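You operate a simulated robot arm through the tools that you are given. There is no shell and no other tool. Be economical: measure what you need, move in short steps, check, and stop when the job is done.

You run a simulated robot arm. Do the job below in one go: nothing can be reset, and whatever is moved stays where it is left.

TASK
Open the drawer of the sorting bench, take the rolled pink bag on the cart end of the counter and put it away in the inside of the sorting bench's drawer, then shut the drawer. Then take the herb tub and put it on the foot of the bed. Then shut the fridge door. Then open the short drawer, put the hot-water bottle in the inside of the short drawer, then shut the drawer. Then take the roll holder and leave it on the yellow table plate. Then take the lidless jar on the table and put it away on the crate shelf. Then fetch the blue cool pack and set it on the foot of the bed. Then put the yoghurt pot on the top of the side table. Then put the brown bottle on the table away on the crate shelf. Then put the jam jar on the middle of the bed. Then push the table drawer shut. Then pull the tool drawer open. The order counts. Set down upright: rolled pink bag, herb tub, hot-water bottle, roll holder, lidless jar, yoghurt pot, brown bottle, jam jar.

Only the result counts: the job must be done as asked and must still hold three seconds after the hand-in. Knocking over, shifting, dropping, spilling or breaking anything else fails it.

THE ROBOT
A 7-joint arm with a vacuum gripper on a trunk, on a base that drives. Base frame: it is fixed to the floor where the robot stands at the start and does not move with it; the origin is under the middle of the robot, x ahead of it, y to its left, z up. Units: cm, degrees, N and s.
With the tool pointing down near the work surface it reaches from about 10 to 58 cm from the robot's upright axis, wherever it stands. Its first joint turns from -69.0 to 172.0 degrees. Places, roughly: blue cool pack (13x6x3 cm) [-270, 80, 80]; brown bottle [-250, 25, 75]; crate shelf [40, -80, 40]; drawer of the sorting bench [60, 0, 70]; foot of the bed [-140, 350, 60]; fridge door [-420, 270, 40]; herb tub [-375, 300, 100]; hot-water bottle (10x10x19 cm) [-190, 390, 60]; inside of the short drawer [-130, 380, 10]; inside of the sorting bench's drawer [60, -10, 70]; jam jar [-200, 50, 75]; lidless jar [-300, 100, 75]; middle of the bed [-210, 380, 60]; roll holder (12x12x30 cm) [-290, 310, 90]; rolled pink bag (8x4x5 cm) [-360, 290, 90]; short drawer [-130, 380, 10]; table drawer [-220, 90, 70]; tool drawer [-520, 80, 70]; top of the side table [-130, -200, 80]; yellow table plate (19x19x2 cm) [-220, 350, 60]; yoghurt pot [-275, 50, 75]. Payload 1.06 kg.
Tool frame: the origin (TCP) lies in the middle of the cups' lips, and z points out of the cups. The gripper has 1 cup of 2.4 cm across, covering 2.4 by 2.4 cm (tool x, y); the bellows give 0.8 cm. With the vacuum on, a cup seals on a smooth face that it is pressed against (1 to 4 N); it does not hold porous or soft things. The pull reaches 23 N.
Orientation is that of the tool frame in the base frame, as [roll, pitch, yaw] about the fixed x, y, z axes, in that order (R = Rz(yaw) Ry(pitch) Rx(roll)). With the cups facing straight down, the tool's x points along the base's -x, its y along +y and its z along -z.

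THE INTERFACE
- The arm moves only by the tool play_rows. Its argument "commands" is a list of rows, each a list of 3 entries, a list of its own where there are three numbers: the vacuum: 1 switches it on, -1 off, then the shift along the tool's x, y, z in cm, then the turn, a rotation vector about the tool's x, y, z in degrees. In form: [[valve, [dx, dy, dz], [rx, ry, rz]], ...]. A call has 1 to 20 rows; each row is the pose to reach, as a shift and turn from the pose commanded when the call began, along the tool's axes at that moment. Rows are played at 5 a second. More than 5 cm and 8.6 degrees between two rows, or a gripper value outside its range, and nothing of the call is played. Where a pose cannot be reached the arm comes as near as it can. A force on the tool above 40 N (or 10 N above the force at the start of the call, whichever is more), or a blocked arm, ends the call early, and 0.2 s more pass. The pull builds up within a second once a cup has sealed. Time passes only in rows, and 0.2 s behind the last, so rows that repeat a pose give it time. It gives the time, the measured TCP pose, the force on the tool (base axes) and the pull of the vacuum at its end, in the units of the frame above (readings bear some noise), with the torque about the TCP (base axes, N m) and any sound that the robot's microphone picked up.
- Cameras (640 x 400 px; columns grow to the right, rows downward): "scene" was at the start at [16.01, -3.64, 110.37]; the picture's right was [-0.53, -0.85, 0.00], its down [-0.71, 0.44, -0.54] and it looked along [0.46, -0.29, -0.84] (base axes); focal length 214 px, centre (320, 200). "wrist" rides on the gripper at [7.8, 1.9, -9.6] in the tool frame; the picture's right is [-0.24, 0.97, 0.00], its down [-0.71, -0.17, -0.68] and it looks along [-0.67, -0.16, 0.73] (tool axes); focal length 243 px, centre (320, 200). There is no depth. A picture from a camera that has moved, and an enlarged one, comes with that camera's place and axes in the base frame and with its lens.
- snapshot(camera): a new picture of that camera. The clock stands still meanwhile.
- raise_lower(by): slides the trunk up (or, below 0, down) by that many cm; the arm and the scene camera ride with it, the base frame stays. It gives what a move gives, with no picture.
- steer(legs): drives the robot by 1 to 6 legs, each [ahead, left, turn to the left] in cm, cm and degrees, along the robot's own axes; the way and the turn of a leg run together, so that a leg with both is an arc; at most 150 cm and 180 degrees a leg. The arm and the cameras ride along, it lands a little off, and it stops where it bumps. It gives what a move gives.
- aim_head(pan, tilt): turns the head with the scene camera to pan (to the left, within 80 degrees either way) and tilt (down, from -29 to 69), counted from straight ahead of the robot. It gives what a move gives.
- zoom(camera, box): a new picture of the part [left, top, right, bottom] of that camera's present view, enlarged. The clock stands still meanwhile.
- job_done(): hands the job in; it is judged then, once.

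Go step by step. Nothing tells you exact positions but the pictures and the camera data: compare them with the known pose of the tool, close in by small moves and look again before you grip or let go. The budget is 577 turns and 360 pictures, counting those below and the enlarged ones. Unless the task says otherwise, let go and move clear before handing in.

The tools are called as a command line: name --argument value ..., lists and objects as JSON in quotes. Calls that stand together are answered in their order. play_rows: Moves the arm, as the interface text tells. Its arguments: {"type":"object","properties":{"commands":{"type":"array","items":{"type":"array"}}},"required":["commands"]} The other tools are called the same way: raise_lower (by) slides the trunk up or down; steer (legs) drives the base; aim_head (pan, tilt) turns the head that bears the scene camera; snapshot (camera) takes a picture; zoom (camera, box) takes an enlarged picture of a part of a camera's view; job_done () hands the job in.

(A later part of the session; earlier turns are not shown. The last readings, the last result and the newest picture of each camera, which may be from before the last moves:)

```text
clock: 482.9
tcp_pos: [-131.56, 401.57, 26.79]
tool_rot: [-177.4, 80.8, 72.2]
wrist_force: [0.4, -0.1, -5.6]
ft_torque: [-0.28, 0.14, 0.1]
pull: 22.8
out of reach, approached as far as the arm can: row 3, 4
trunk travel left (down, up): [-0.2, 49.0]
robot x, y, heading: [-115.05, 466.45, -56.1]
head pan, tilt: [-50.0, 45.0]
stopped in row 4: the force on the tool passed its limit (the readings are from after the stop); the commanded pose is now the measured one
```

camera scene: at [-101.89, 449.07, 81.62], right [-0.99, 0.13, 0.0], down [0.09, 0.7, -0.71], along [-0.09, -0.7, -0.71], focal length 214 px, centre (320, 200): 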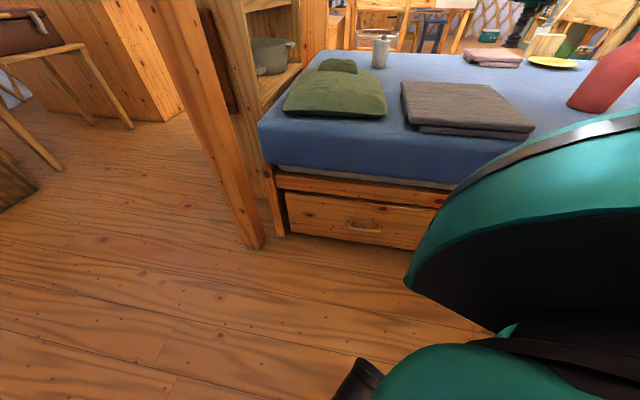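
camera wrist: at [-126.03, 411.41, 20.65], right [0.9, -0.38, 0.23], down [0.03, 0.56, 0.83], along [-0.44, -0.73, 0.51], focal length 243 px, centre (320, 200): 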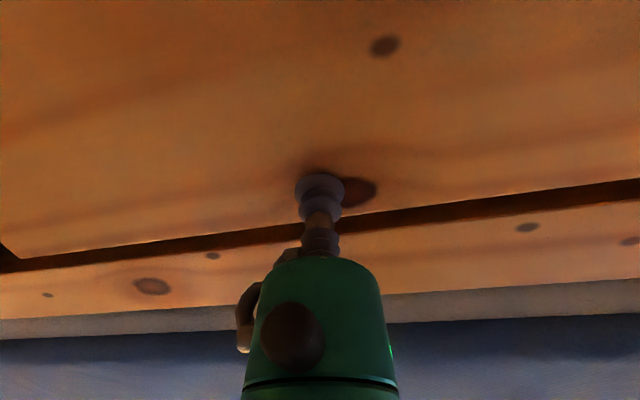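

Sealed on the drawer face. I'll pull outward by driving the base along the drawer's direction in small steps.

steer --legs '[[-2.5, 3.1, 0]]'

snapshot --camera "wrist"

```text
clock: 483.8
tcp_pos: [-130.47, 405.41, 27.06]
tool_rot: [-177.3, 81.0, 72.3]
wrist_force: [2.6, 2.0, -4.9]
ft_torque: [-0.28, 0.13, 0.15]
pull: 23.1
trunk travel left (down, up): [-0.2, 49.0]
robot x, y, heading: [-113.84, 469.87, -56.4]
head pan, tilt: [-50.0, 45.0]
```

```text
212 pictures are left
camera wrist: at [-125.06, 414.6, 20.77], right [0.9, -0.37, 0.23], down [0.04, 0.59, 0.81], along [-0.43, -0.72, 0.54], focal length 243 px, centre (320, 200)
```

wrist: 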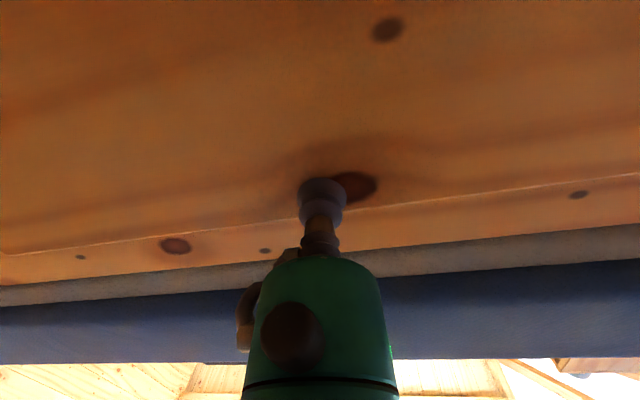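

It moves. I'll keep pulling and also watch the wall behind.

steer --legs '[[-3, 3.8, 0]]'

steer --legs '[[-3, 3.8, 0]]'

aim_head --pan -40 --tilt 50

snapshot --camera "scene"

```text
clock: 484.7
tcp_pos: [-129.05, 410.05, 27.0]
tool_rot: [-177.2, 80.9, 72.3]
wrist_force: [1.0, 2.4, -4.8]
ft_torque: [-0.22, 0.25, 0.21]
pull: 23.0
trunk travel left (down, up): [-0.2, 49.0]
robot x, y, heading: [-112.37, 475.0, -56.3]
head pan, tilt: [-50.0, 45.0]
```

```text
clock: 485.7
tcp_pos: [-127.94, 411.8, 26.66]
tool_rot: [-175.7, 80.1, 74.1]
wrist_force: [-2.4, 0.2, -10.2]
ft_torque: [-0.2, 0.12, 0.08]
pull: 22.8
trunk travel left (down, up): [-0.2, 49.0]
robot x, y, heading: [-111.63, 475.92, -55.8]
head pan, tilt: [-50.0, 45.0]
stopped in leg 1: the robot was blocked; the commanded pose is now the measured one
```

```text
clock: 486.4
tcp_pos: [-127.99, 411.66, 26.54]
tool_rot: [-176.1, 80.4, 73.8]
wrist_force: [-2.4, 2.8, -6.2]
ft_torque: [-0.08, 0.29, 0.08]
pull: 22.8
trunk travel left (down, up): [-0.2, 49.0]
robot x, y, heading: [-111.63, 476.25, -56.0]
head pan, tilt: [-40.0, 50.0]
```

```text
211 pictures are left
camera scene: at [-101.98, 452.8, 80.81], right [-0.99, 0.1, 0.0], down [0.08, 0.77, -0.64], along [-0.07, -0.64, -0.77], focal length 214 px, centre (320, 200)
```

scene: 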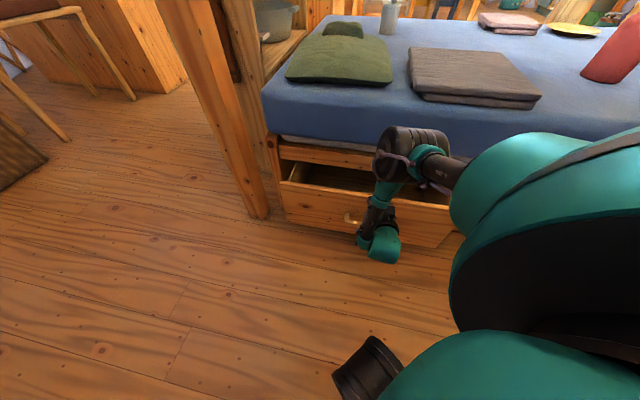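

The wall stops me after about 10.5 cm. I'll release here and then hook behind the drawer front from inside with the tool pointing down.

play_rows --commands '[[-1, [0, 0, 0], [0, 0, 0]], [-1, [0, 0, 0], [0, 0, 0]], [-1, [0, 0, 0], [0, 0, 0]], [-1, [0, 0, -0.5], [0, 0, 0]], [-1, [-2, 0, -1], [0, 0, 0]], [-1, [-5, 0, -2], [0, 0, 0]], [-1, [-9, 0, -3], [0, 0, 0]], [-1, [-13, 0, -4], [0, 4, 0]]]'

snapshot --camera "scene"

```text
clock: 488.2
tcp_pos: [-127.17, 413.4, 40.02]
tool_rot: [-177.2, 76.4, 72.5]
wrist_force: [-0.4, 0.3, -0.9]
ft_torque: [-0.02, 0.01, 0.05]
pull: 0.1
trunk travel left (down, up): [-0.2, 49.0]
robot x, y, heading: [-111.34, 476.48, -56.0]
head pan, tilt: [-40.0, 50.0]
```

```text
210 pictures are left
camera scene: at [-102.01, 452.79, 80.81], right [-0.99, 0.1, 0.0], down [0.08, 0.77, -0.64], along [-0.07, -0.64, -0.77], focal length 214 px, centre (320, 200)
```

scene: 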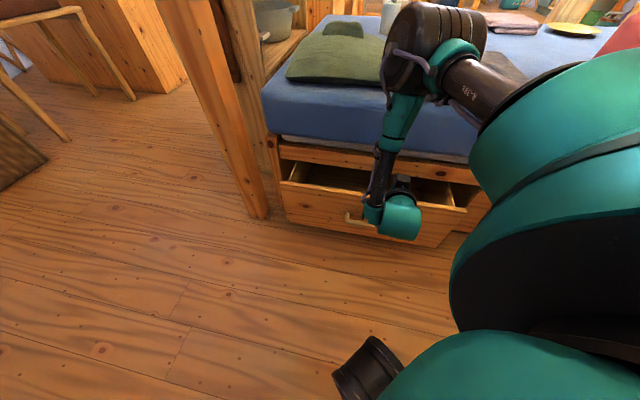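

play_rows --commands '[[-1, [-4, 0, -1], [0, 0, 0]], [-1, [-8, 0, -2], [0, 0, 0]], [-1, [-12, 0, -3], [0, 6, 0]], [-1, [-16, 0, -5], [0, 12, 0]], [-1, [-20, 0, -7], [0, 18, 0]], [-1, [-23, 0, -9], [0, 26, 0]], [-1, [-25, 0, -11], [0, 34, 0]], [-1, [-27, 0, -13], [0, 42, 0]], [-1, [-28, 0, -15], [0, 50, 0]], [-1, [-28, 0, -16], [0, 58, 0]], [-1, [-28, 0, -17], [0, 66, 0]], [-1, [-28, 0, -17], [0, 74, 0]], [-1, [-28, 0, -17], [0, 77, 0]]]'

steer --legs '[[0, 0, -52]]'

aim_head --pan -10 --tilt 50

snapshot --camera "scene"

```text
clock: 491.0
tcp_pos: [-123.41, 422.39, 71.22]
tool_rot: [-179.4, -0.7, 69.8]
wrist_force: [0.1, 0.8, 0.2]
ft_torque: [-0.02, -0.01, -0.02]
pull: 0.1
trunk travel left (down, up): [-0.2, 49.0]
robot x, y, heading: [-111.8, 476.2, -56.0]
head pan, tilt: [-40.0, 50.0]
```

```text
clock: 491.7
tcp_pos: [-123.7, 422.53, 71.42]
tool_rot: [-179.4, -0.6, 69.5]
wrist_force: [-0.4, -0.6, -0.3]
ft_torque: [-0.02, 0.0, 0.01]
pull: 0.0
trunk travel left (down, up): [-0.2, 49.0]
robot x, y, heading: [-111.73, 476.29, -56.4]
head pan, tilt: [-40.0, 50.0]
stopped in leg 1: the robot was blocked; the commanded pose is now the measured one
```

```text
clock: 492.7
tcp_pos: [-123.7, 422.5, 71.24]
tool_rot: [-179.3, -0.7, 69.7]
wrist_force: [0.0, -1.1, -0.2]
ft_torque: [0.01, 0.04, -0.04]
pull: 0.0
trunk travel left (down, up): [-0.2, 49.0]
robot x, y, heading: [-111.82, 475.81, -56.1]
head pan, tilt: [-10.0, 50.0]
```

```text
209 pictures are left
camera scene: at [-98.32, 453.38, 80.86], right [-0.92, -0.4, 0.0], down [-0.31, 0.7, -0.64], along [0.26, -0.59, -0.77], focal length 214 px, centre (320, 200)
```

scene: 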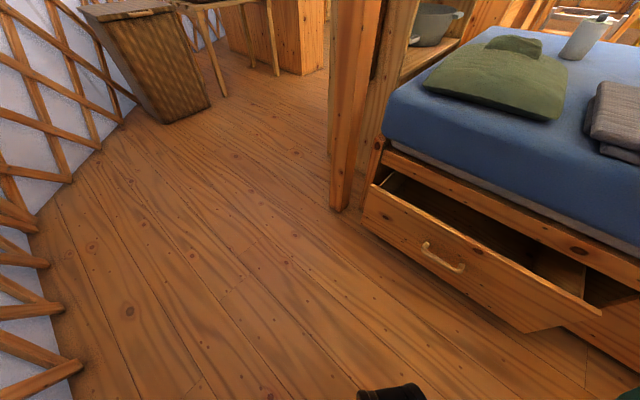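

steer --legs '[[6.2, -7.9, 0], [0, 0, -52]]'

snapshot --camera "wrist"

```text
clock: 496.2
tcp_pos: [-164.35, 443.25, 71.65]
tool_rot: [-179.4, -0.4, 17.6]
wrist_force: [0.5, -0.3, 0.0]
ft_torque: [0.03, 0.0, -0.01]
pull: 0.0
trunk travel left (down, up): [-0.2, 49.0]
robot x, y, heading: [-114.9, 466.74, -108.1]
head pan, tilt: [-10.0, 50.0]
```

```text
208 pictures are left
camera wrist: at [-156.45, 443.59, 81.17], right [0.07, -1.0, -0.01], down [-0.73, -0.06, 0.68], along [-0.68, -0.04, -0.73], focal length 243 px, centre (320, 200)
```

wrist: 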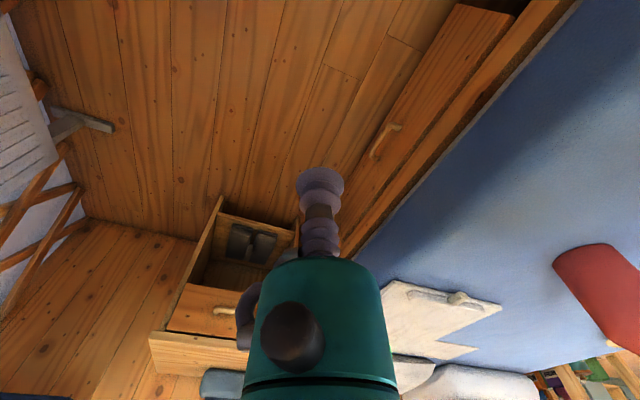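

steer --legs '[[13, 26, 0]]'

play_rows --commands '[[-1, [0, 0, 0], [0, 0, -8]], [-1, [0, 0, 0], [0, 0, -16]], [-1, [0, 0, 0], [0, 0, -24]], [-1, [0, 0, 0], [0, 0, -32]], [-1, [0, 0, 0], [0, 0, -40]], [-1, [0, 0, 0], [0, 0, -48]], [-1, [0, 0, 0], [0, 0, -54]]]'

```text
clock: 498.2
tcp_pos: [-143.56, 422.72, 71.6]
tool_rot: [-179.4, -0.5, 17.9]
wrist_force: [0.3, 0.1, -0.2]
ft_torque: [-0.02, -0.04, 0.01]
pull: 0.2
trunk travel left (down, up): [-0.2, 49.0]
robot x, y, heading: [-94.22, 446.23, -107.9]
head pan, tilt: [-10.0, 50.0]
```

```text
clock: 499.8
tcp_pos: [-143.41, 422.66, 71.6]
tool_rot: [-179.9, -0.7, 72.0]
wrist_force: [0.9, -0.1, 0.3]
ft_torque: [0.02, -0.02, -0.01]
pull: 0.0
trunk travel left (down, up): [-0.2, 49.0]
robot x, y, heading: [-94.17, 446.61, -107.9]
head pan, tilt: [-10.0, 50.0]
```

play_rows --commands '[[-1, [-1.5, 4, 0], [0, 0, 0]], [-1, [-3, 8, 0], [0, -3, 0]], [-1, [-4.5, 12, 0], [0, -6, 0]], [-1, [-5.5, 16, 0], [0, -9, 0]], [-1, [-6, 20, 2], [0, -12, 0]], [-1, [-6.6, 21.8, 6], [0, -12, 0]], [-1, [-6.6, 21.8, 10], [0, -12, 0]], [-1, [-6.6, 21.8, 14], [0, -12, 0]], [-1, [-6.6, 21.8, 18], [0, -12, 0]], [-1, [-6.6, 21.8, 22], [0, -12, 0]], [-1, [-6.6, 21.8, 26], [0, -12, 0]], [-1, [-6.6, 21.8, 30], [0, -12, 0]], [-1, [-6.6, 21.8, 34], [0, -12, 0]]]'

snapshot --camera "wrist"

snapshot --camera "scene"

```text
clock: 502.6
tcp_pos: [-124.62, 409.99, 37.31]
tool_rot: [180.0, 11.4, 71.8]
wrist_force: [0.1, -0.4, -0.2]
ft_torque: [-0.01, -0.03, -0.01]
pull: 0.0
trunk travel left (down, up): [-0.2, 49.0]
robot x, y, heading: [-93.82, 446.28, -108.0]
head pan, tilt: [-10.0, 50.0]
```

```text
207 pictures are left
camera wrist: at [-119.99, 418.37, 45.17], right [0.85, -0.52, 0.05], down [-0.34, -0.48, 0.81], along [-0.4, -0.71, -0.58], focal length 243 px, centre (320, 200)
```

wrist: 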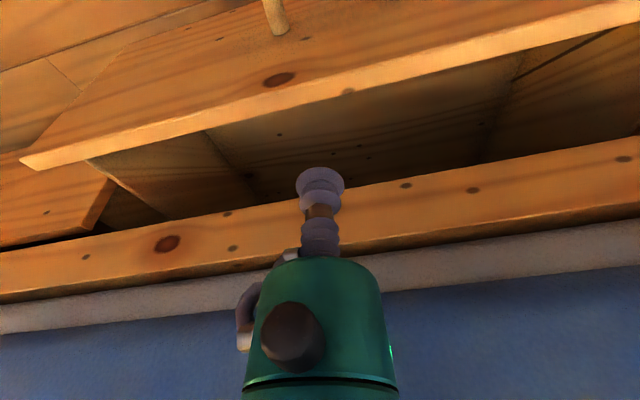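

```text
206 pictures are left
camera scene: at [-103.43, 421.77, 80.93], right [-0.88, 0.47, 0.0], down [0.36, 0.68, -0.64], along [-0.3, -0.57, -0.77], focal length 214 px, centre (320, 200)
```

scene: 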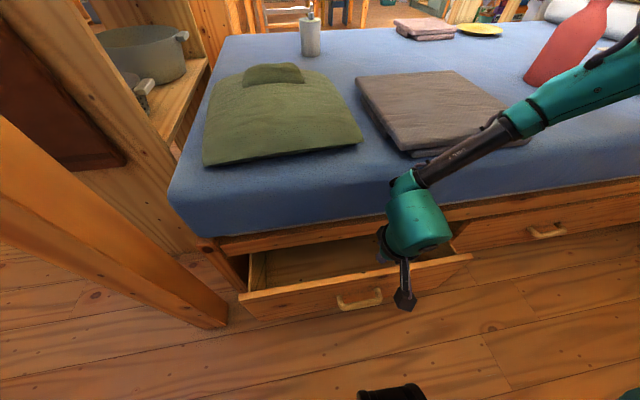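

play_rows --commands '[[-1, [0, 0, 4], [0, 0, 0]], [-1, [0, 0, 8], [0, 0, 0]], [-1, [0, 0, 12], [0, 0, 0]], [-1, [0, 0, 15], [0, 0, 0]]]'

snapshot --camera "scene"

snapshot --camera "wrist"

```text
clock: 503.4
tcp_pos: [-125.5, 407.47, 27.65]
tool_rot: [-179.8, 12.2, 71.7]
wrist_force: [-5.2, 0.9, 33.7]
ft_torque: [0.3, -0.23, 0.23]
pull: 0.1
trunk travel left (down, up): [-0.2, 49.0]
robot x, y, heading: [-93.99, 446.47, -108.1]
head pan, tilt: [-10.0, 50.0]
stopped in row 3: the force on the tool passed its limit (the readings are from after the stop); the commanded pose is now the measured one
```

```text
205 pictures are left
camera scene: at [-103.4, 421.87, 80.98], right [-0.88, 0.47, 0.0], down [0.36, 0.68, -0.64], along [-0.3, -0.57, -0.76], focal length 214 px, centre (320, 200)
```

scene: 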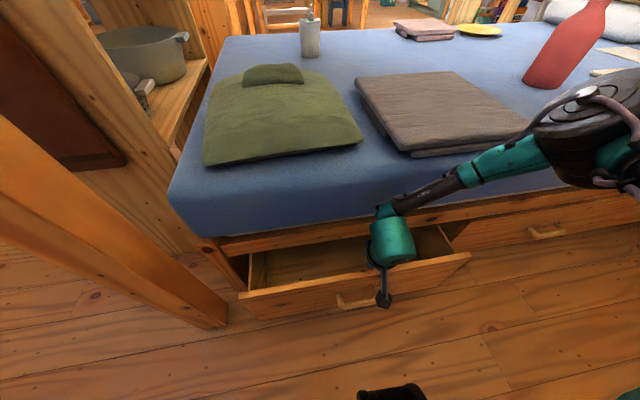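

```text
204 pictures are left
camera wrist: at [-120.78, 415.87, 35.35], right [0.85, -0.52, 0.05], down [-0.33, -0.47, 0.82], along [-0.41, -0.71, -0.57], focal length 243 px, centre (320, 200)
```

wrist: 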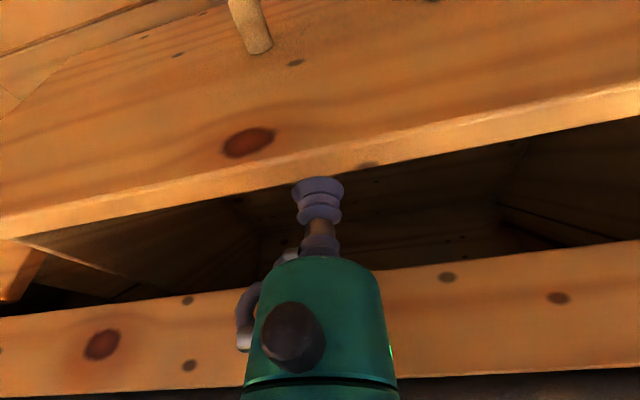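

play_rows --commands '[[-1, [0, 0, -1.5], [0, 0, 0]], [-1, [-1.7, 0, -1.5], [0, 0, 0]], [-1, [-1.7, 0, 1], [0, 0, 0]], [-1, [-1.5, 0, 3.5], [0, 0, 0]], [-1, [-1.2, 0, 5.5], [0, 0, 0]]]'

snapshot --camera "wrist"

```text
clock: 504.5
tcp_pos: [-126.24, 405.5, 23.75]
tool_rot: [-179.8, 12.0, 71.7]
wrist_force: [-2.4, 0.3, 14.7]
ft_torque: [0.38, -0.23, 0.11]
pull: 0.1
trunk travel left (down, up): [-0.2, 49.0]
robot x, y, heading: [-94.07, 446.53, -107.9]
head pan, tilt: [-10.0, 50.0]
stopped in row 5: the force on the tool passed its limit (the readings are from after the stop); the commanded pose is now the measured one
```

```text
203 pictures are left
camera wrist: at [-121.46, 413.86, 31.45], right [0.85, -0.52, 0.05], down [-0.33, -0.47, 0.82], along [-0.41, -0.71, -0.57], focal length 243 px, centre (320, 200)
```

wrist: 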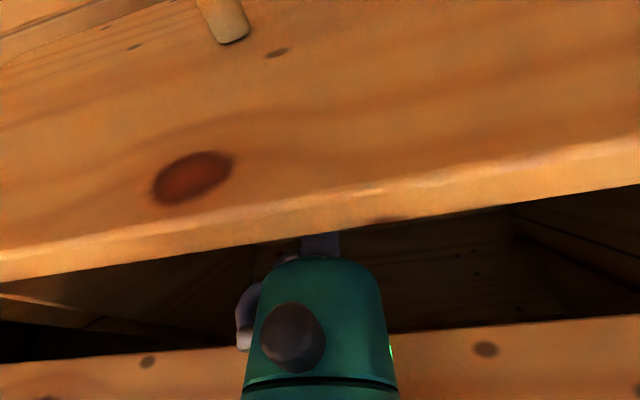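

The cup is now behind the drawer front. I'll ease off slightly and pull the drawer out by driving back.

play_rows --commands '[[-1, [0, 0, -0.6], [0, 0, 0]], [-1, [0, 0, -0.6], [0, 0, 0]]]'

steer --legs '[[-6, 0, 0]]'

snapshot --camera "scene"

```text
clock: 505.1
tcp_pos: [-126.19, 405.51, 24.19]
tool_rot: [-179.8, 11.8, 71.7]
wrist_force: [0.1, 0.6, -0.3]
ft_torque: [0.01, -0.04, -0.01]
pull: 0.1
trunk travel left (down, up): [-0.2, 49.0]
robot x, y, heading: [-93.91, 446.15, -108.0]
head pan, tilt: [-10.0, 50.0]
```

```text
clock: 506.1
tcp_pos: [-124.35, 411.23, 24.12]
tool_rot: [-179.8, 11.9, 71.7]
wrist_force: [0.0, 0.3, -0.7]
ft_torque: [0.02, -0.02, -0.01]
pull: 0.0
trunk travel left (down, up): [-0.2, 49.0]
robot x, y, heading: [-92.23, 452.4, -107.8]
head pan, tilt: [-10.0, 50.0]
```

```text
202 pictures are left
camera scene: at [-101.66, 427.43, 80.93], right [-0.88, 0.47, 0.0], down [0.36, 0.68, -0.64], along [-0.3, -0.57, -0.77], focal length 214 px, centre (320, 200)
```

scene: 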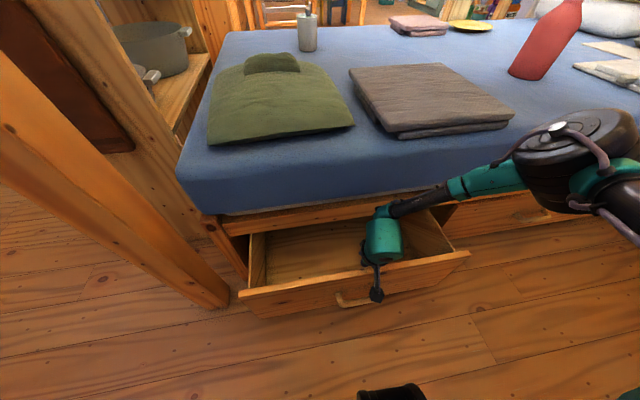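

steer --legs '[[-8, 0, 0]]'

steer --legs '[[-8, 0, 0]]'

snapshot --camera "scene"

```text
clock: 507.1
tcp_pos: [-121.9, 418.74, 24.08]
tool_rot: [-179.8, 11.8, 71.8]
wrist_force: [-0.1, 0.4, 0.6]
ft_torque: [0.02, -0.03, -0.01]
pull: 0.1
trunk travel left (down, up): [-0.2, 49.0]
robot x, y, heading: [-89.63, 459.84, -108.1]
head pan, tilt: [-10.0, 50.0]
```

```text
clock: 508.2
tcp_pos: [-120.01, 423.86, 24.05]
tool_rot: [-179.8, 11.6, 71.8]
wrist_force: [-0.3, 1.1, -0.3]
ft_torque: [-0.01, -0.02, 0.0]
pull: 0.1
trunk travel left (down, up): [-0.2, 49.0]
robot x, y, heading: [-87.82, 465.12, -107.7]
head pan, tilt: [-10.0, 50.0]
stopped in leg 1: the robot was blocked; the commanded pose is now the measured one
```

```text
201 pictures are left
camera scene: at [-97.45, 440.03, 80.84], right [-0.88, 0.47, 0.0], down [0.36, 0.68, -0.64], along [-0.3, -0.57, -0.77], focal length 214 px, centre (320, 200)
```

scene: 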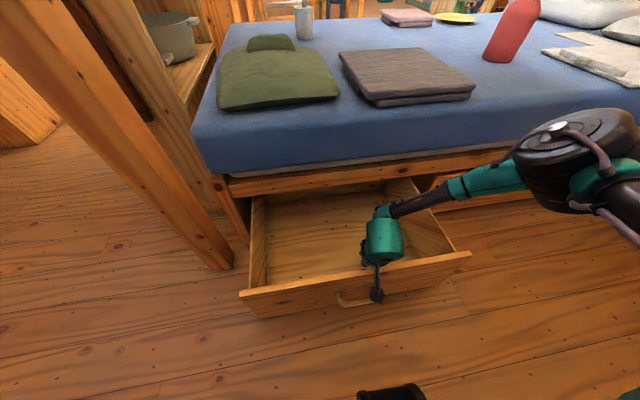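

The drawer is open about 27 cm, enough for the bottle. I'll lift the tool out and go for the hot-water bottle.

play_rows --commands '[[-1, [-1, 0, -4], [0, 0, 0]], [-1, [-1, 0, -8.5], [0, 0, 0]], [-1, [-1, 0, -13], [0, 0, 0]], [-1, [-1, 0, -17.5], [0, 4, 0]], [-1, [-1, 0, -22], [0, 8, 0]], [-1, [-1, 0, -26.5], [0, 12, 0]], [-1, [-1, 0, -31], [0, 12, 0]], [-1, [-1, 0, -35.5], [0, 12, 0]], [-1, [-1, 0, -40], [0, 12, 0]]]'

raise_lower --by 35

aim_head --pan -40 --tilt 35

snapshot --camera "scene"

```text
clock: 510.2
tcp_pos: [-117.73, 430.48, 63.31]
tool_rot: [-179.8, -0.4, 71.8]
wrist_force: [0.4, 0.0, -0.1]
ft_torque: [-0.01, 0.02, -0.02]
pull: 0.1
trunk travel left (down, up): [-0.2, 49.0]
robot x, y, heading: [-87.93, 464.59, -107.6]
head pan, tilt: [-10.0, 50.0]
```

```text
clock: 513.6
tcp_pos: [-117.58, 430.92, 98.54]
tool_rot: [-179.7, -0.2, 71.8]
wrist_force: [-0.8, 0.3, 0.4]
ft_torque: [0.0, 0.02, 0.0]
pull: 0.0
trunk travel left (down, up): [-35.2, 14.0]
robot x, y, heading: [-88.27, 464.9, -107.8]
head pan, tilt: [-10.0, 50.0]
```

```text
clock: 514.6
tcp_pos: [-117.46, 430.96, 98.54]
tool_rot: [-179.7, -0.2, 71.8]
wrist_force: [-0.5, -0.4, 0.2]
ft_torque: [-0.01, 0.01, 0.02]
pull: 0.1
trunk travel left (down, up): [-35.2, 14.0]
robot x, y, heading: [-88.09, 465.21, -107.7]
head pan, tilt: [-40.0, 35.0]
```

```text
200 pictures are left
camera scene: at [-98.18, 451.92, 118.6], right [-0.53, 0.85, 0.0], down [0.49, 0.31, -0.82], along [-0.69, -0.44, -0.57], focal length 214 px, centre (320, 200)
```

scene: 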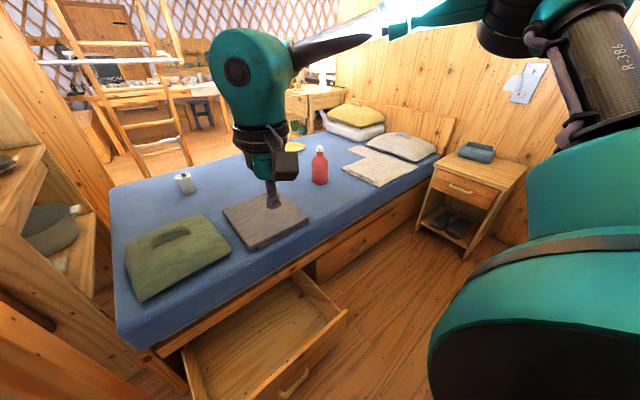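

The bottle stands at about (-193,390). I'll go to the west of the open drawer, straight north of the bottle, and approach it.

steer --legs '[[0, -77, 0], [0, 0, 30]]'

aim_head --pan -20 --tilt 40

snapshot --camera "scene"

snapshot --camera "wrist"

```text
clock: 516.6
tcp_pos: [-138.71, 437.81, 98.83]
tool_rot: [-179.2, -0.2, 71.1]
wrist_force: [0.2, -0.1, -0.1]
ft_torque: [-0.01, 0.02, 0.01]
pull: 0.1
trunk travel left (down, up): [-35.2, 14.0]
robot x, y, heading: [-109.75, 471.66, -108.7]
head pan, tilt: [-40.0, 35.0]
stopped in leg 1: the robot was blocked; the commanded pose is now the measured one
```

```text
clock: 517.4
tcp_pos: [-138.43, 437.64, 98.81]
tool_rot: [-179.0, -0.2, 71.2]
wrist_force: [0.7, 0.1, -0.3]
ft_torque: [-0.02, 0.0, -0.01]
pull: 0.2
trunk travel left (down, up): [-35.2, 14.0]
robot x, y, heading: [-109.87, 471.81, -108.4]
head pan, tilt: [-20.0, 40.0]
```

```text
199 pictures are left
camera scene: at [-116.36, 456.43, 117.88], right [-0.78, 0.62, 0.01], down [0.39, 0.51, -0.77], along [-0.49, -0.6, -0.64], focal length 214 px, centre (320, 200)
```

scene: 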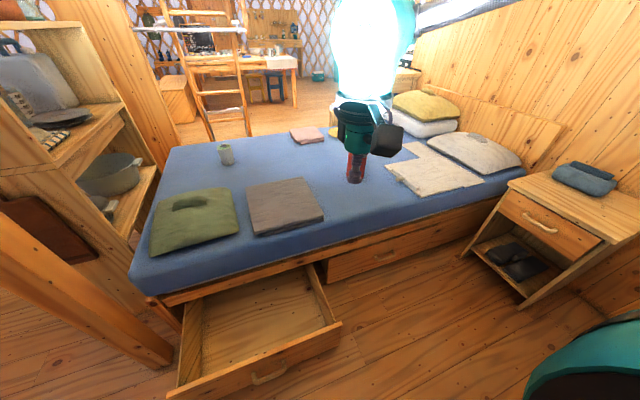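

```text
198 pictures are left
camera wrist: at [-134.06, 444.34, 108.31], right [0.84, -0.54, -0.02], down [-0.38, -0.62, 0.69], along [-0.38, -0.57, -0.73], focal length 243 px, centre (320, 200)
```

wrist: 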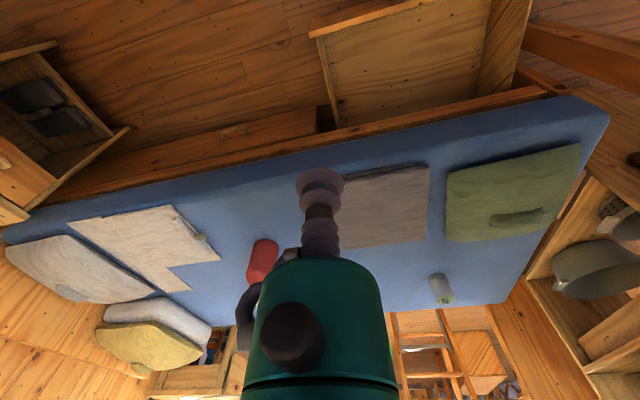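

steer --legs '[[15, 0, 0], [0, -62, 0]]'

snapshot --camera "scene"

```text
clock: 519.6
tcp_pos: [-148.46, 425.61, 98.63]
tool_rot: [-179.0, -0.4, 70.2]
wrist_force: [0.3, -0.1, 0.1]
ft_torque: [0.01, -0.03, 0.0]
pull: 0.0
trunk travel left (down, up): [-35.2, 14.0]
robot x, y, heading: [-118.97, 459.1, -109.6]
head pan, tilt: [-20.0, 40.0]
stopped in leg 2: the robot was blocked; the commanded pose is now the measured one
```

```text
197 pictures are left
camera scene: at [-126.15, 443.73, 117.89], right [-0.77, 0.64, 0.01], down [0.4, 0.5, -0.77], along [-0.49, -0.59, -0.64], focal length 214 px, centre (320, 200)
```

scene: 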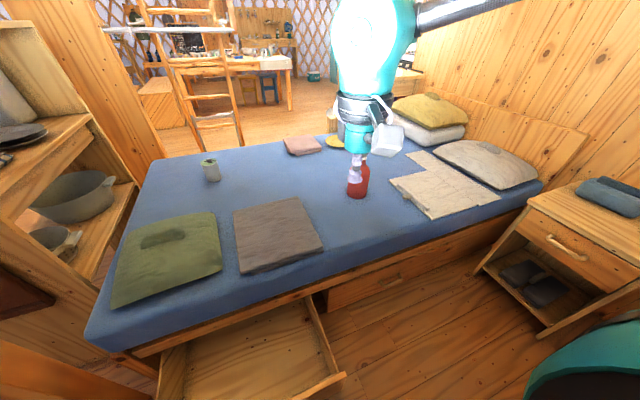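

aim_head --pan -80 --tilt 15

snapshot --camera "scene"

```text
clock: 520.9
tcp_pos: [-148.26, 425.48, 98.7]
tool_rot: [-178.9, -0.4, 70.2]
wrist_force: [0.5, 0.1, -0.6]
ft_torque: [0.0, -0.01, 0.0]
pull: 0.1
trunk travel left (down, up): [-35.2, 14.0]
robot x, y, heading: [-119.4, 459.35, -109.3]
head pan, tilt: [-80.0, 15.0]
```

```text
196 pictures are left
camera scene: at [-129.63, 451.74, 121.92], right [0.16, 0.99, 0.0], down [0.24, -0.04, -0.97], along [-0.96, 0.16, -0.24], focal length 214 px, centre (320, 200)
```

scene: 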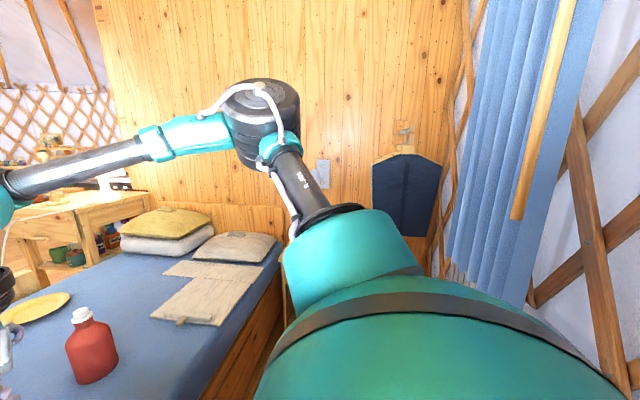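

Something on the wall side blocks the shoulder at this trunk height; with the trunk low I passed earlier. I'll lower it (tool stays above the bed) and go west.

raise_lower --by -30

steer --legs '[[3, 3, 0], [0, -60, 0]]'

aim_head --pan -20 --tilt 35

snapshot --camera "scene"

```text
clock: 523.9
tcp_pos: [-149.5, 425.86, 68.49]
tool_rot: [-179.8, -0.2, 70.6]
wrist_force: [-0.7, -0.1, -0.6]
ft_torque: [0.01, 0.0, 0.01]
pull: 0.0
trunk travel left (down, up): [-5.2, 44.0]
robot x, y, heading: [-119.55, 459.49, -109.5]
head pan, tilt: [-80.0, 15.0]
```

```text
clock: 527.8
tcp_pos: [-204.31, 441.86, 68.56]
tool_rot: [-179.6, -0.2, 70.3]
wrist_force: [-0.6, -0.2, 0.0]
ft_torque: [0.02, 0.01, 0.0]
pull: 0.1
trunk travel left (down, up): [-5.2, 44.0]
robot x, y, heading: [-174.02, 475.2, -109.4]
head pan, tilt: [-80.0, 15.0]
```

```text
clock: 529.1
tcp_pos: [-204.27, 441.94, 68.47]
tool_rot: [-179.7, -0.3, 70.2]
wrist_force: [-0.1, 0.1, 0.0]
ft_torque: [0.02, 0.0, 0.02]
pull: 0.0
trunk travel left (down, up): [-5.2, 44.0]
robot x, y, heading: [-173.84, 475.42, -109.4]
head pan, tilt: [-20.0, 35.0]
```

```text
195 pictures are left
camera scene: at [-185.34, 451.56, 86.92], right [-0.77, 0.63, 0.0], down [0.36, 0.44, -0.82], along [-0.52, -0.63, -0.57], focal length 214 px, centre (320, 200)
```

scene: 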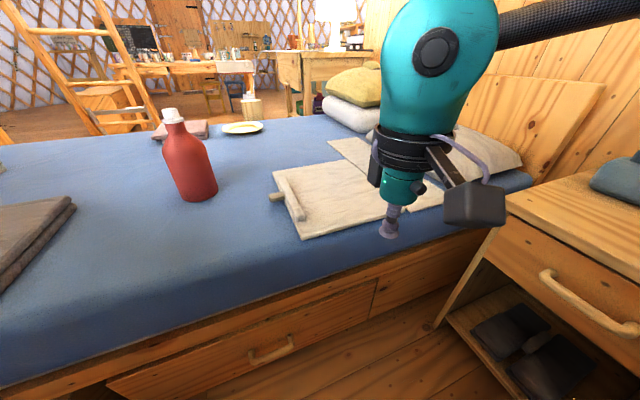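

steer --legs '[[10, 0, 29], [10, -3, 0]]'

raise_lower --by 28

snapshot --camera "wrist"

```text
clock: 531.7
tcp_pos: [-186.25, 410.98, 68.48]
tool_rot: [-179.7, -0.2, 99.5]
wrist_force: [0.2, -0.8, -0.2]
ft_torque: [-0.01, 0.01, -0.01]
pull: 0.0
trunk travel left (down, up): [-5.2, 44.0]
robot x, y, heading: [-175.9, 455.21, -80.3]
head pan, tilt: [-20.0, 35.0]
```

```text
clock: 534.5
tcp_pos: [-186.34, 411.0, 96.43]
tool_rot: [-179.7, -0.3, 99.4]
wrist_force: [-0.2, 0.0, 0.3]
ft_torque: [0.02, -0.02, 0.02]
pull: 0.3
trunk travel left (down, up): [-33.2, 16.0]
robot x, y, heading: [-175.79, 454.85, -80.4]
head pan, tilt: [-20.0, 35.0]
```

```text
194 pictures are left
camera wrist: at [-185.78, 418.9, 106.1], right [1.0, -0.07, -0.01], down [-0.05, -0.73, 0.68], along [-0.05, -0.68, -0.73], focal length 243 px, centre (320, 200)
```

wrist: 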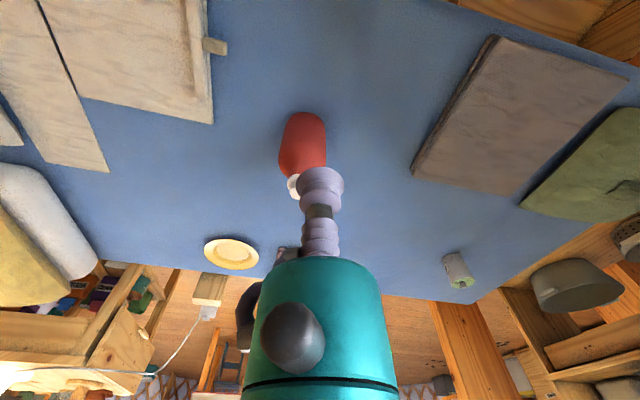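

steer --legs '[[9, 0, 0]]'

play_rows --commands '[[-1, [-2, -2.2, 2], [0, 0, 0]], [-1, [-4, -4.5, 4], [0, 0, 0]], [-1, [-6, -6.7, 6], [0, 0, 0]], [-1, [-8, -8.9, 8], [0, 0, 0]]]'

snapshot --camera "wrist"

```text
clock: 535.6
tcp_pos: [-184.81, 402.12, 96.54]
tool_rot: [-179.6, -0.4, 99.5]
wrist_force: [0.7, -0.6, -0.6]
ft_torque: [0.04, -0.01, -0.01]
pull: 0.1
trunk travel left (down, up): [-33.2, 16.0]
robot x, y, heading: [-174.25, 445.88, -80.4]
head pan, tilt: [-20.0, 35.0]
```

```text
clock: 536.6
tcp_pos: [-192.19, 392.67, 88.52]
tool_rot: [-179.6, -0.2, 99.4]
wrist_force: [0.6, 0.1, 0.7]
ft_torque: [-0.01, 0.04, 0.03]
pull: 0.1
trunk travel left (down, up): [-33.2, 16.0]
robot x, y, heading: [-174.33, 446.23, -80.2]
head pan, tilt: [-20.0, 35.0]
```

```text
193 pictures are left
camera wrist: at [-191.65, 400.62, 98.06], right [1.0, -0.07, -0.01], down [-0.05, -0.73, 0.68], along [-0.05, -0.68, -0.73], focal length 243 px, centre (320, 200)
```

wrist: 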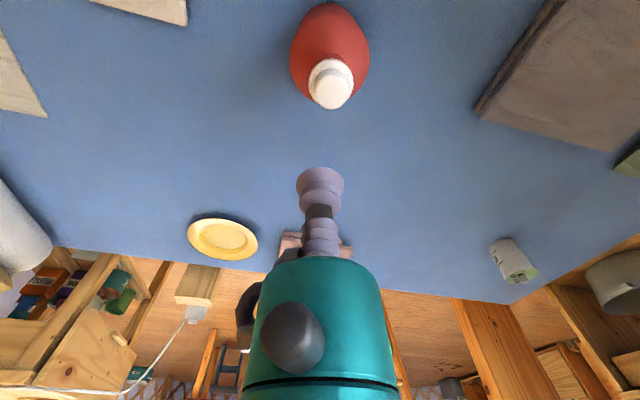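

play_rows --commands '[[-1, [-0.9, 0.9, 3], [0, 0, 0]], [-1, [-0.9, 0.9, 7], [0, 0, 0]], [-1, [-0.9, 0.9, 10], [0, 0, 0]]]'

snapshot --camera "wrist"

```text
clock: 537.4
tcp_pos: [-191.17, 391.94, 78.34]
tool_rot: [-179.7, -0.2, 99.5]
wrist_force: [0.0, -0.3, 0.0]
ft_torque: [-0.03, 0.0, -0.03]
pull: 0.1
trunk travel left (down, up): [-33.2, 16.0]
robot x, y, heading: [-174.44, 446.24, -80.0]
head pan, tilt: [-20.0, 35.0]
```

```text
192 pictures are left
camera wrist: at [-190.71, 399.93, 88.0], right [1.0, -0.07, -0.01], down [-0.05, -0.73, 0.68], along [-0.05, -0.68, -0.73], focal length 243 px, centre (320, 200)
```

wrist: 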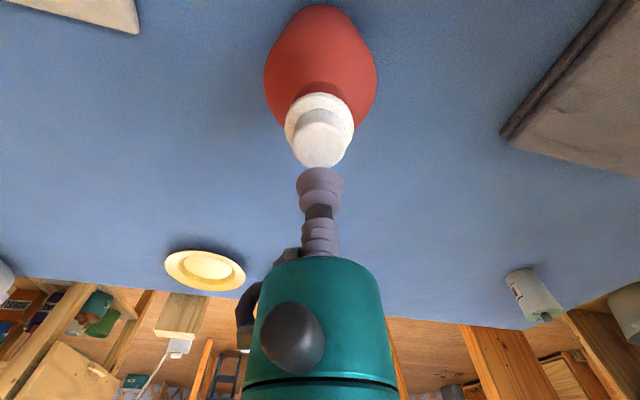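

play_rows --commands '[[1, [0.6, 0, 1], [0, 0, 0]], [1, [0.6, 0, 2], [0, 0, 0]], [1, [0.6, 0, 2.7], [0, 0, 0]], [1, [0.6, 0, 3.3], [0, 0, 0]], [1, [0.6, 0, 3.9], [0, 0, 0]]]'

snapshot --camera "wrist"

```text
clock: 538.5
tcp_pos: [-191.26, 392.59, 75.64]
tool_rot: [-179.9, 0.5, 99.4]
wrist_force: [-1.8, 5.1, 23.2]
ft_torque: [0.0, -0.05, 0.01]
pull: 23.3
trunk travel left (down, up): [-33.2, 16.0]
robot x, y, heading: [-174.17, 445.98, -80.2]
head pan, tilt: [-20.0, 35.0]
stopped in row 5: the force on the tool passed its limit (the readings are from after the stop); the commanded pose is now the measured one
```

```text
191 pictures are left
camera wrist: at [-190.77, 400.44, 85.12], right [1.0, -0.07, 0.0], down [-0.05, -0.72, 0.69], along [-0.05, -0.69, -0.72], focal length 243 px, centre (320, 200)
```

wrist: 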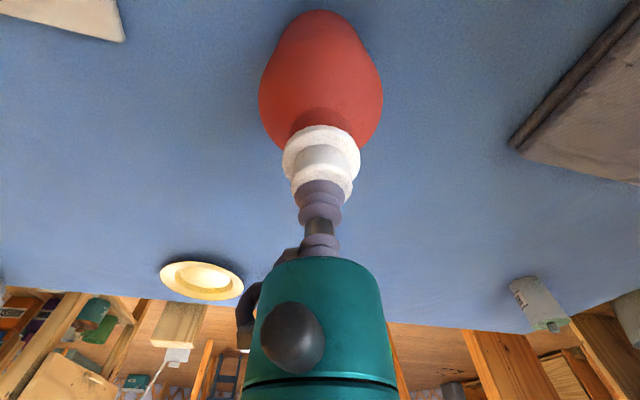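

Sealed on the cap. Lifting.

play_rows --commands '[[1, [0, 0, -1], [0, 0, 0]], [1, [0, 0, -4], [0, 0, 0]], [1, [0, 0, -8], [0, 0, 0]], [1, [0, 0, -12], [0, 0, 0]]]'

snapshot --camera "scene"

```text
clock: 539.5
tcp_pos: [-191.19, 392.66, 87.23]
tool_rot: [-179.7, 0.2, 99.5]
wrist_force: [0.0, 0.0, -3.4]
ft_torque: [0.01, -0.01, -0.01]
pull: 22.7
trunk travel left (down, up): [-33.2, 16.0]
robot x, y, heading: [-174.44, 446.33, -80.1]
head pan, tilt: [-20.0, 35.0]
```

```text
190 pictures are left
camera scene: at [-174.37, 428.24, 116.58], right [-0.98, 0.18, 0.0], down [0.1, 0.56, -0.82], along [-0.14, -0.81, -0.57], focal length 214 px, centre (320, 200)
```

scene: 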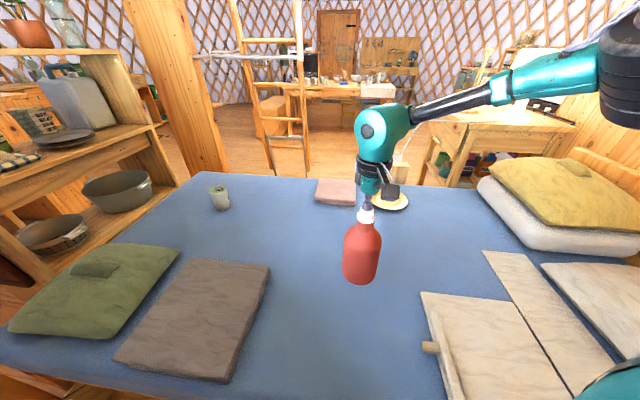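

play_rows --commands '[[1, [4, 0, 0], [0, 0, 0]], [1, [8, 0, 0], [0, 0, 0]], [1, [12, 0, 0], [0, 0, 0]], [1, [14, 0, 0], [0, 0, 0]]]'

steer --legs '[[-25, 0, 0]]'

```text
clock: 540.5
tcp_pos: [-193.66, 406.3, 87.32]
tool_rot: [-179.8, 0.2, 99.4]
wrist_force: [0.8, 0.4, -3.1]
ft_torque: [-0.01, -0.01, 0.04]
pull: 22.5
trunk travel left (down, up): [-33.2, 16.0]
robot x, y, heading: [-174.32, 446.39, -80.1]
head pan, tilt: [-20.0, 35.0]
```

```text
clock: 542.3
tcp_pos: [-197.8, 430.87, 87.29]
tool_rot: [-179.8, 0.3, 99.4]
wrist_force: [0.2, -0.4, -3.0]
ft_torque: [0.01, -0.01, 0.01]
pull: 23.4
trunk travel left (down, up): [-33.2, 16.0]
robot x, y, heading: [-178.73, 470.62, -80.0]
head pan, tilt: [-20.0, 35.0]
```

steer --legs '[[-6, 4, 0]]'

raise_lower --by -29

snapshot --camera "wrist"

snapshot --camera "scene"

```text
clock: 543.4
tcp_pos: [-195.0, 437.54, 87.26]
tool_rot: [-179.9, 0.3, 99.5]
wrist_force: [0.0, -0.3, -2.9]
ft_torque: [0.02, 0.0, 0.02]
pull: 23.1
trunk travel left (down, up): [-33.2, 16.0]
robot x, y, heading: [-175.68, 477.01, -79.8]
head pan, tilt: [-20.0, 35.0]
```

```text
clock: 546.3
tcp_pos: [-194.93, 437.48, 58.27]
tool_rot: [-179.7, 0.1, 99.4]
wrist_force: [-0.9, 0.3, -2.8]
ft_torque: [0.01, -0.01, -0.01]
pull: 22.9
trunk travel left (down, up): [-4.2, 45.0]
robot x, y, heading: [-175.56, 477.42, -80.2]
head pan, tilt: [-20.0, 35.0]
```

```text
189 pictures are left
camera wrist: at [-194.47, 445.36, 67.83], right [1.0, -0.07, 0.0], down [-0.05, -0.72, 0.69], along [-0.05, -0.69, -0.73], focal length 243 px, centre (320, 200)
```

wrist: 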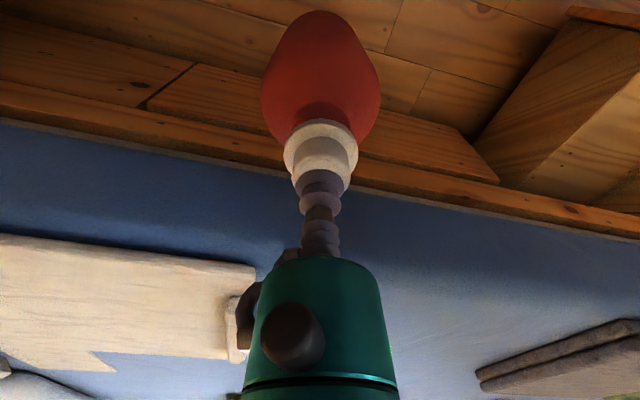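

```text
188 pictures are left
camera scene: at [-174.2, 450.76, 85.98], right [-0.98, 0.18, 0.0], down [0.1, 0.56, -0.82], along [-0.14, -0.81, -0.57], focal length 214 px, centre (320, 200)
```

scene: 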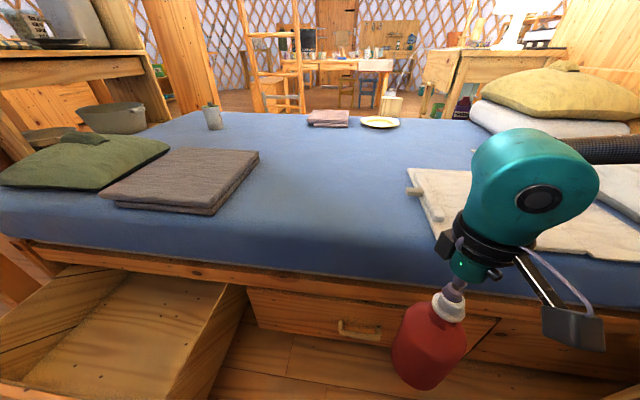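

steer --legs '[[18, 33.4, 0], [15, 28, 0]]'

aim_head --pan -35 --tilt 50

snapshot --camera "scene"

snapshot --camera "wrist"

```text
clock: 550.4
tcp_pos: [-128.87, 415.3, 58.16]
tool_rot: [-179.8, 0.1, 99.6]
wrist_force: [0.2, 0.1, -3.6]
ft_torque: [0.04, 0.03, 0.02]
pull: 22.3
trunk travel left (down, up): [-4.2, 45.0]
robot x, y, heading: [-109.62, 455.13, -80.2]
head pan, tilt: [-20.0, 35.0]
```

```text
clock: 551.2
tcp_pos: [-128.86, 415.27, 58.3]
tool_rot: [-179.8, 0.1, 99.3]
wrist_force: [0.3, -0.6, -2.7]
ft_torque: [0.0, -0.02, -0.02]
pull: 22.7
trunk travel left (down, up): [-4.2, 45.0]
robot x, y, heading: [-109.48, 454.81, -80.5]
head pan, tilt: [-35.0, 50.0]
```

```text
187 pictures are left
camera scene: at [-109.83, 430.34, 83.81], right [-0.91, 0.42, 0.0], down [0.33, 0.69, -0.64], along [-0.27, -0.58, -0.77], focal length 214 px, centre (320, 200)
```

scene: 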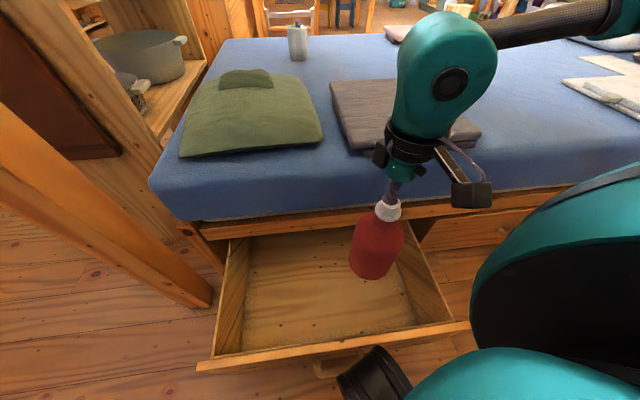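

```text
186 pictures are left
camera wrist: at [-128.39, 423.26, 67.83], right [1.0, -0.07, 0.0], down [-0.05, -0.72, 0.69], along [-0.05, -0.69, -0.73], focal length 243 px, centre (320, 200)
```

wrist: 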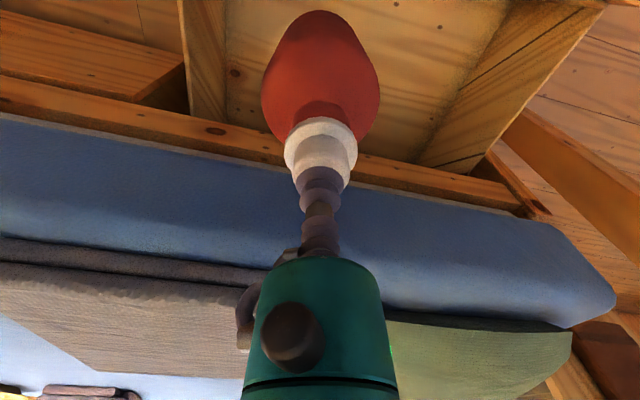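

The bottle hangs over the drawer, centred about 13 cm out from the bed. I'll lower it in.

play_rows --commands '[[1, [0, 0, 4], [0, 0, 0]], [1, [0, 0, 8], [0, 0, 0]], [1, [0, 0, 12], [0, 0, 0]], [1, [0, 0, 16], [0, 0, 0]], [1, [0, 0, 20], [0, 0, 0]], [1, [0, 0, 24], [0, 0, 0]]]'

snapshot --camera "scene"

snapshot --camera "wrist"

```text
clock: 552.6
tcp_pos: [-128.83, 415.28, 34.23]
tool_rot: [-179.8, 0.3, 99.4]
wrist_force: [-0.1, 0.5, -3.9]
ft_torque: [-0.02, 0.04, 0.01]
pull: 23.0
trunk travel left (down, up): [-4.2, 45.0]
robot x, y, heading: [-109.73, 455.08, -80.0]
head pan, tilt: [-35.0, 50.0]
```

```text
185 pictures are left
camera scene: at [-109.84, 430.35, 83.81], right [-0.91, 0.43, 0.0], down [0.33, 0.69, -0.64], along [-0.27, -0.58, -0.77], focal length 214 px, centre (320, 200)
```

scene: 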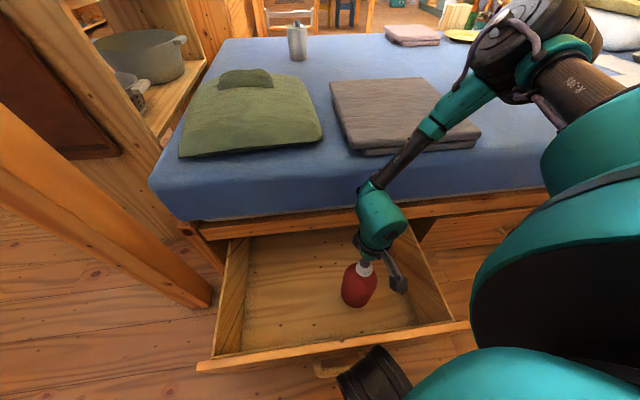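

```text
184 pictures are left
camera wrist: at [-128.39, 423.2, 43.78], right [1.0, -0.07, 0.0], down [-0.05, -0.72, 0.69], along [-0.05, -0.69, -0.73], focal length 243 px, centre (320, 200)
```

wrist: 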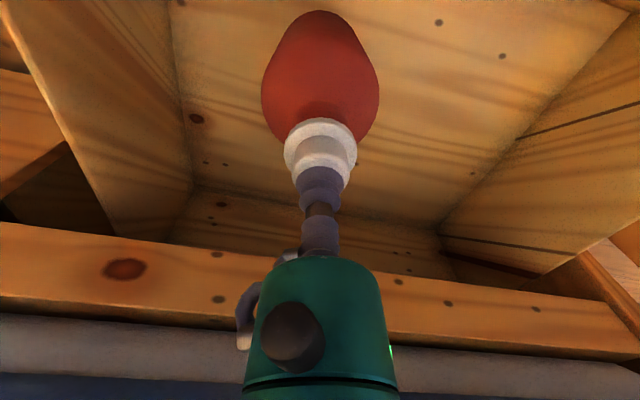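

play_rows --commands '[[1, [0, 0, 1], [0, 0, 0]], [1, [0, 0, 2], [0, 0, 0]], [1, [0, 0, 3], [0, 0, 0]], [1, [0, 0, 4], [0, 0, 0]], [1, [0, 0, 4.7], [0, 0, 0]], [1, [0, 0, 5.4], [0, 0, 0]], [1, [0, 0, 6.1], [0, 0, 0]], [1, [0, 0, 6.8], [0, 0, 0]], [1, [0, 0, 7.5], [0, 0, 0]], [1, [0, 0, 8.2], [0, 0, 0]]]'

snapshot --camera "scene"

```text
clock: 554.7
tcp_pos: [-129.04, 415.23, 26.8]
tool_rot: [-179.7, 0.3, 99.3]
wrist_force: [-4.7, 3.4, 32.3]
ft_torque: [-0.02, -0.08, 0.02]
pull: 22.6
trunk travel left (down, up): [-4.2, 45.0]
robot x, y, heading: [-109.31, 455.24, -80.3]
head pan, tilt: [-35.0, 50.0]
stopped in row 10: the force on the tool passed its limit (the readings are from after the stop); the commanded pose is now the measured one
```

```text
183 pictures are left
camera scene: at [-109.83, 430.48, 83.86], right [-0.9, 0.43, 0.0], down [0.33, 0.69, -0.64], along [-0.27, -0.58, -0.77], focal length 214 px, centre (320, 200)
```

scene: 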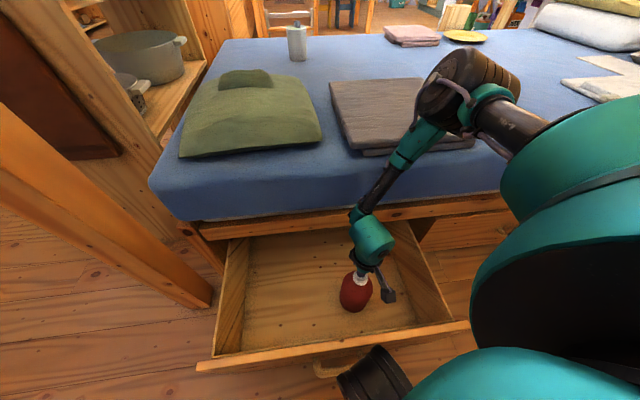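

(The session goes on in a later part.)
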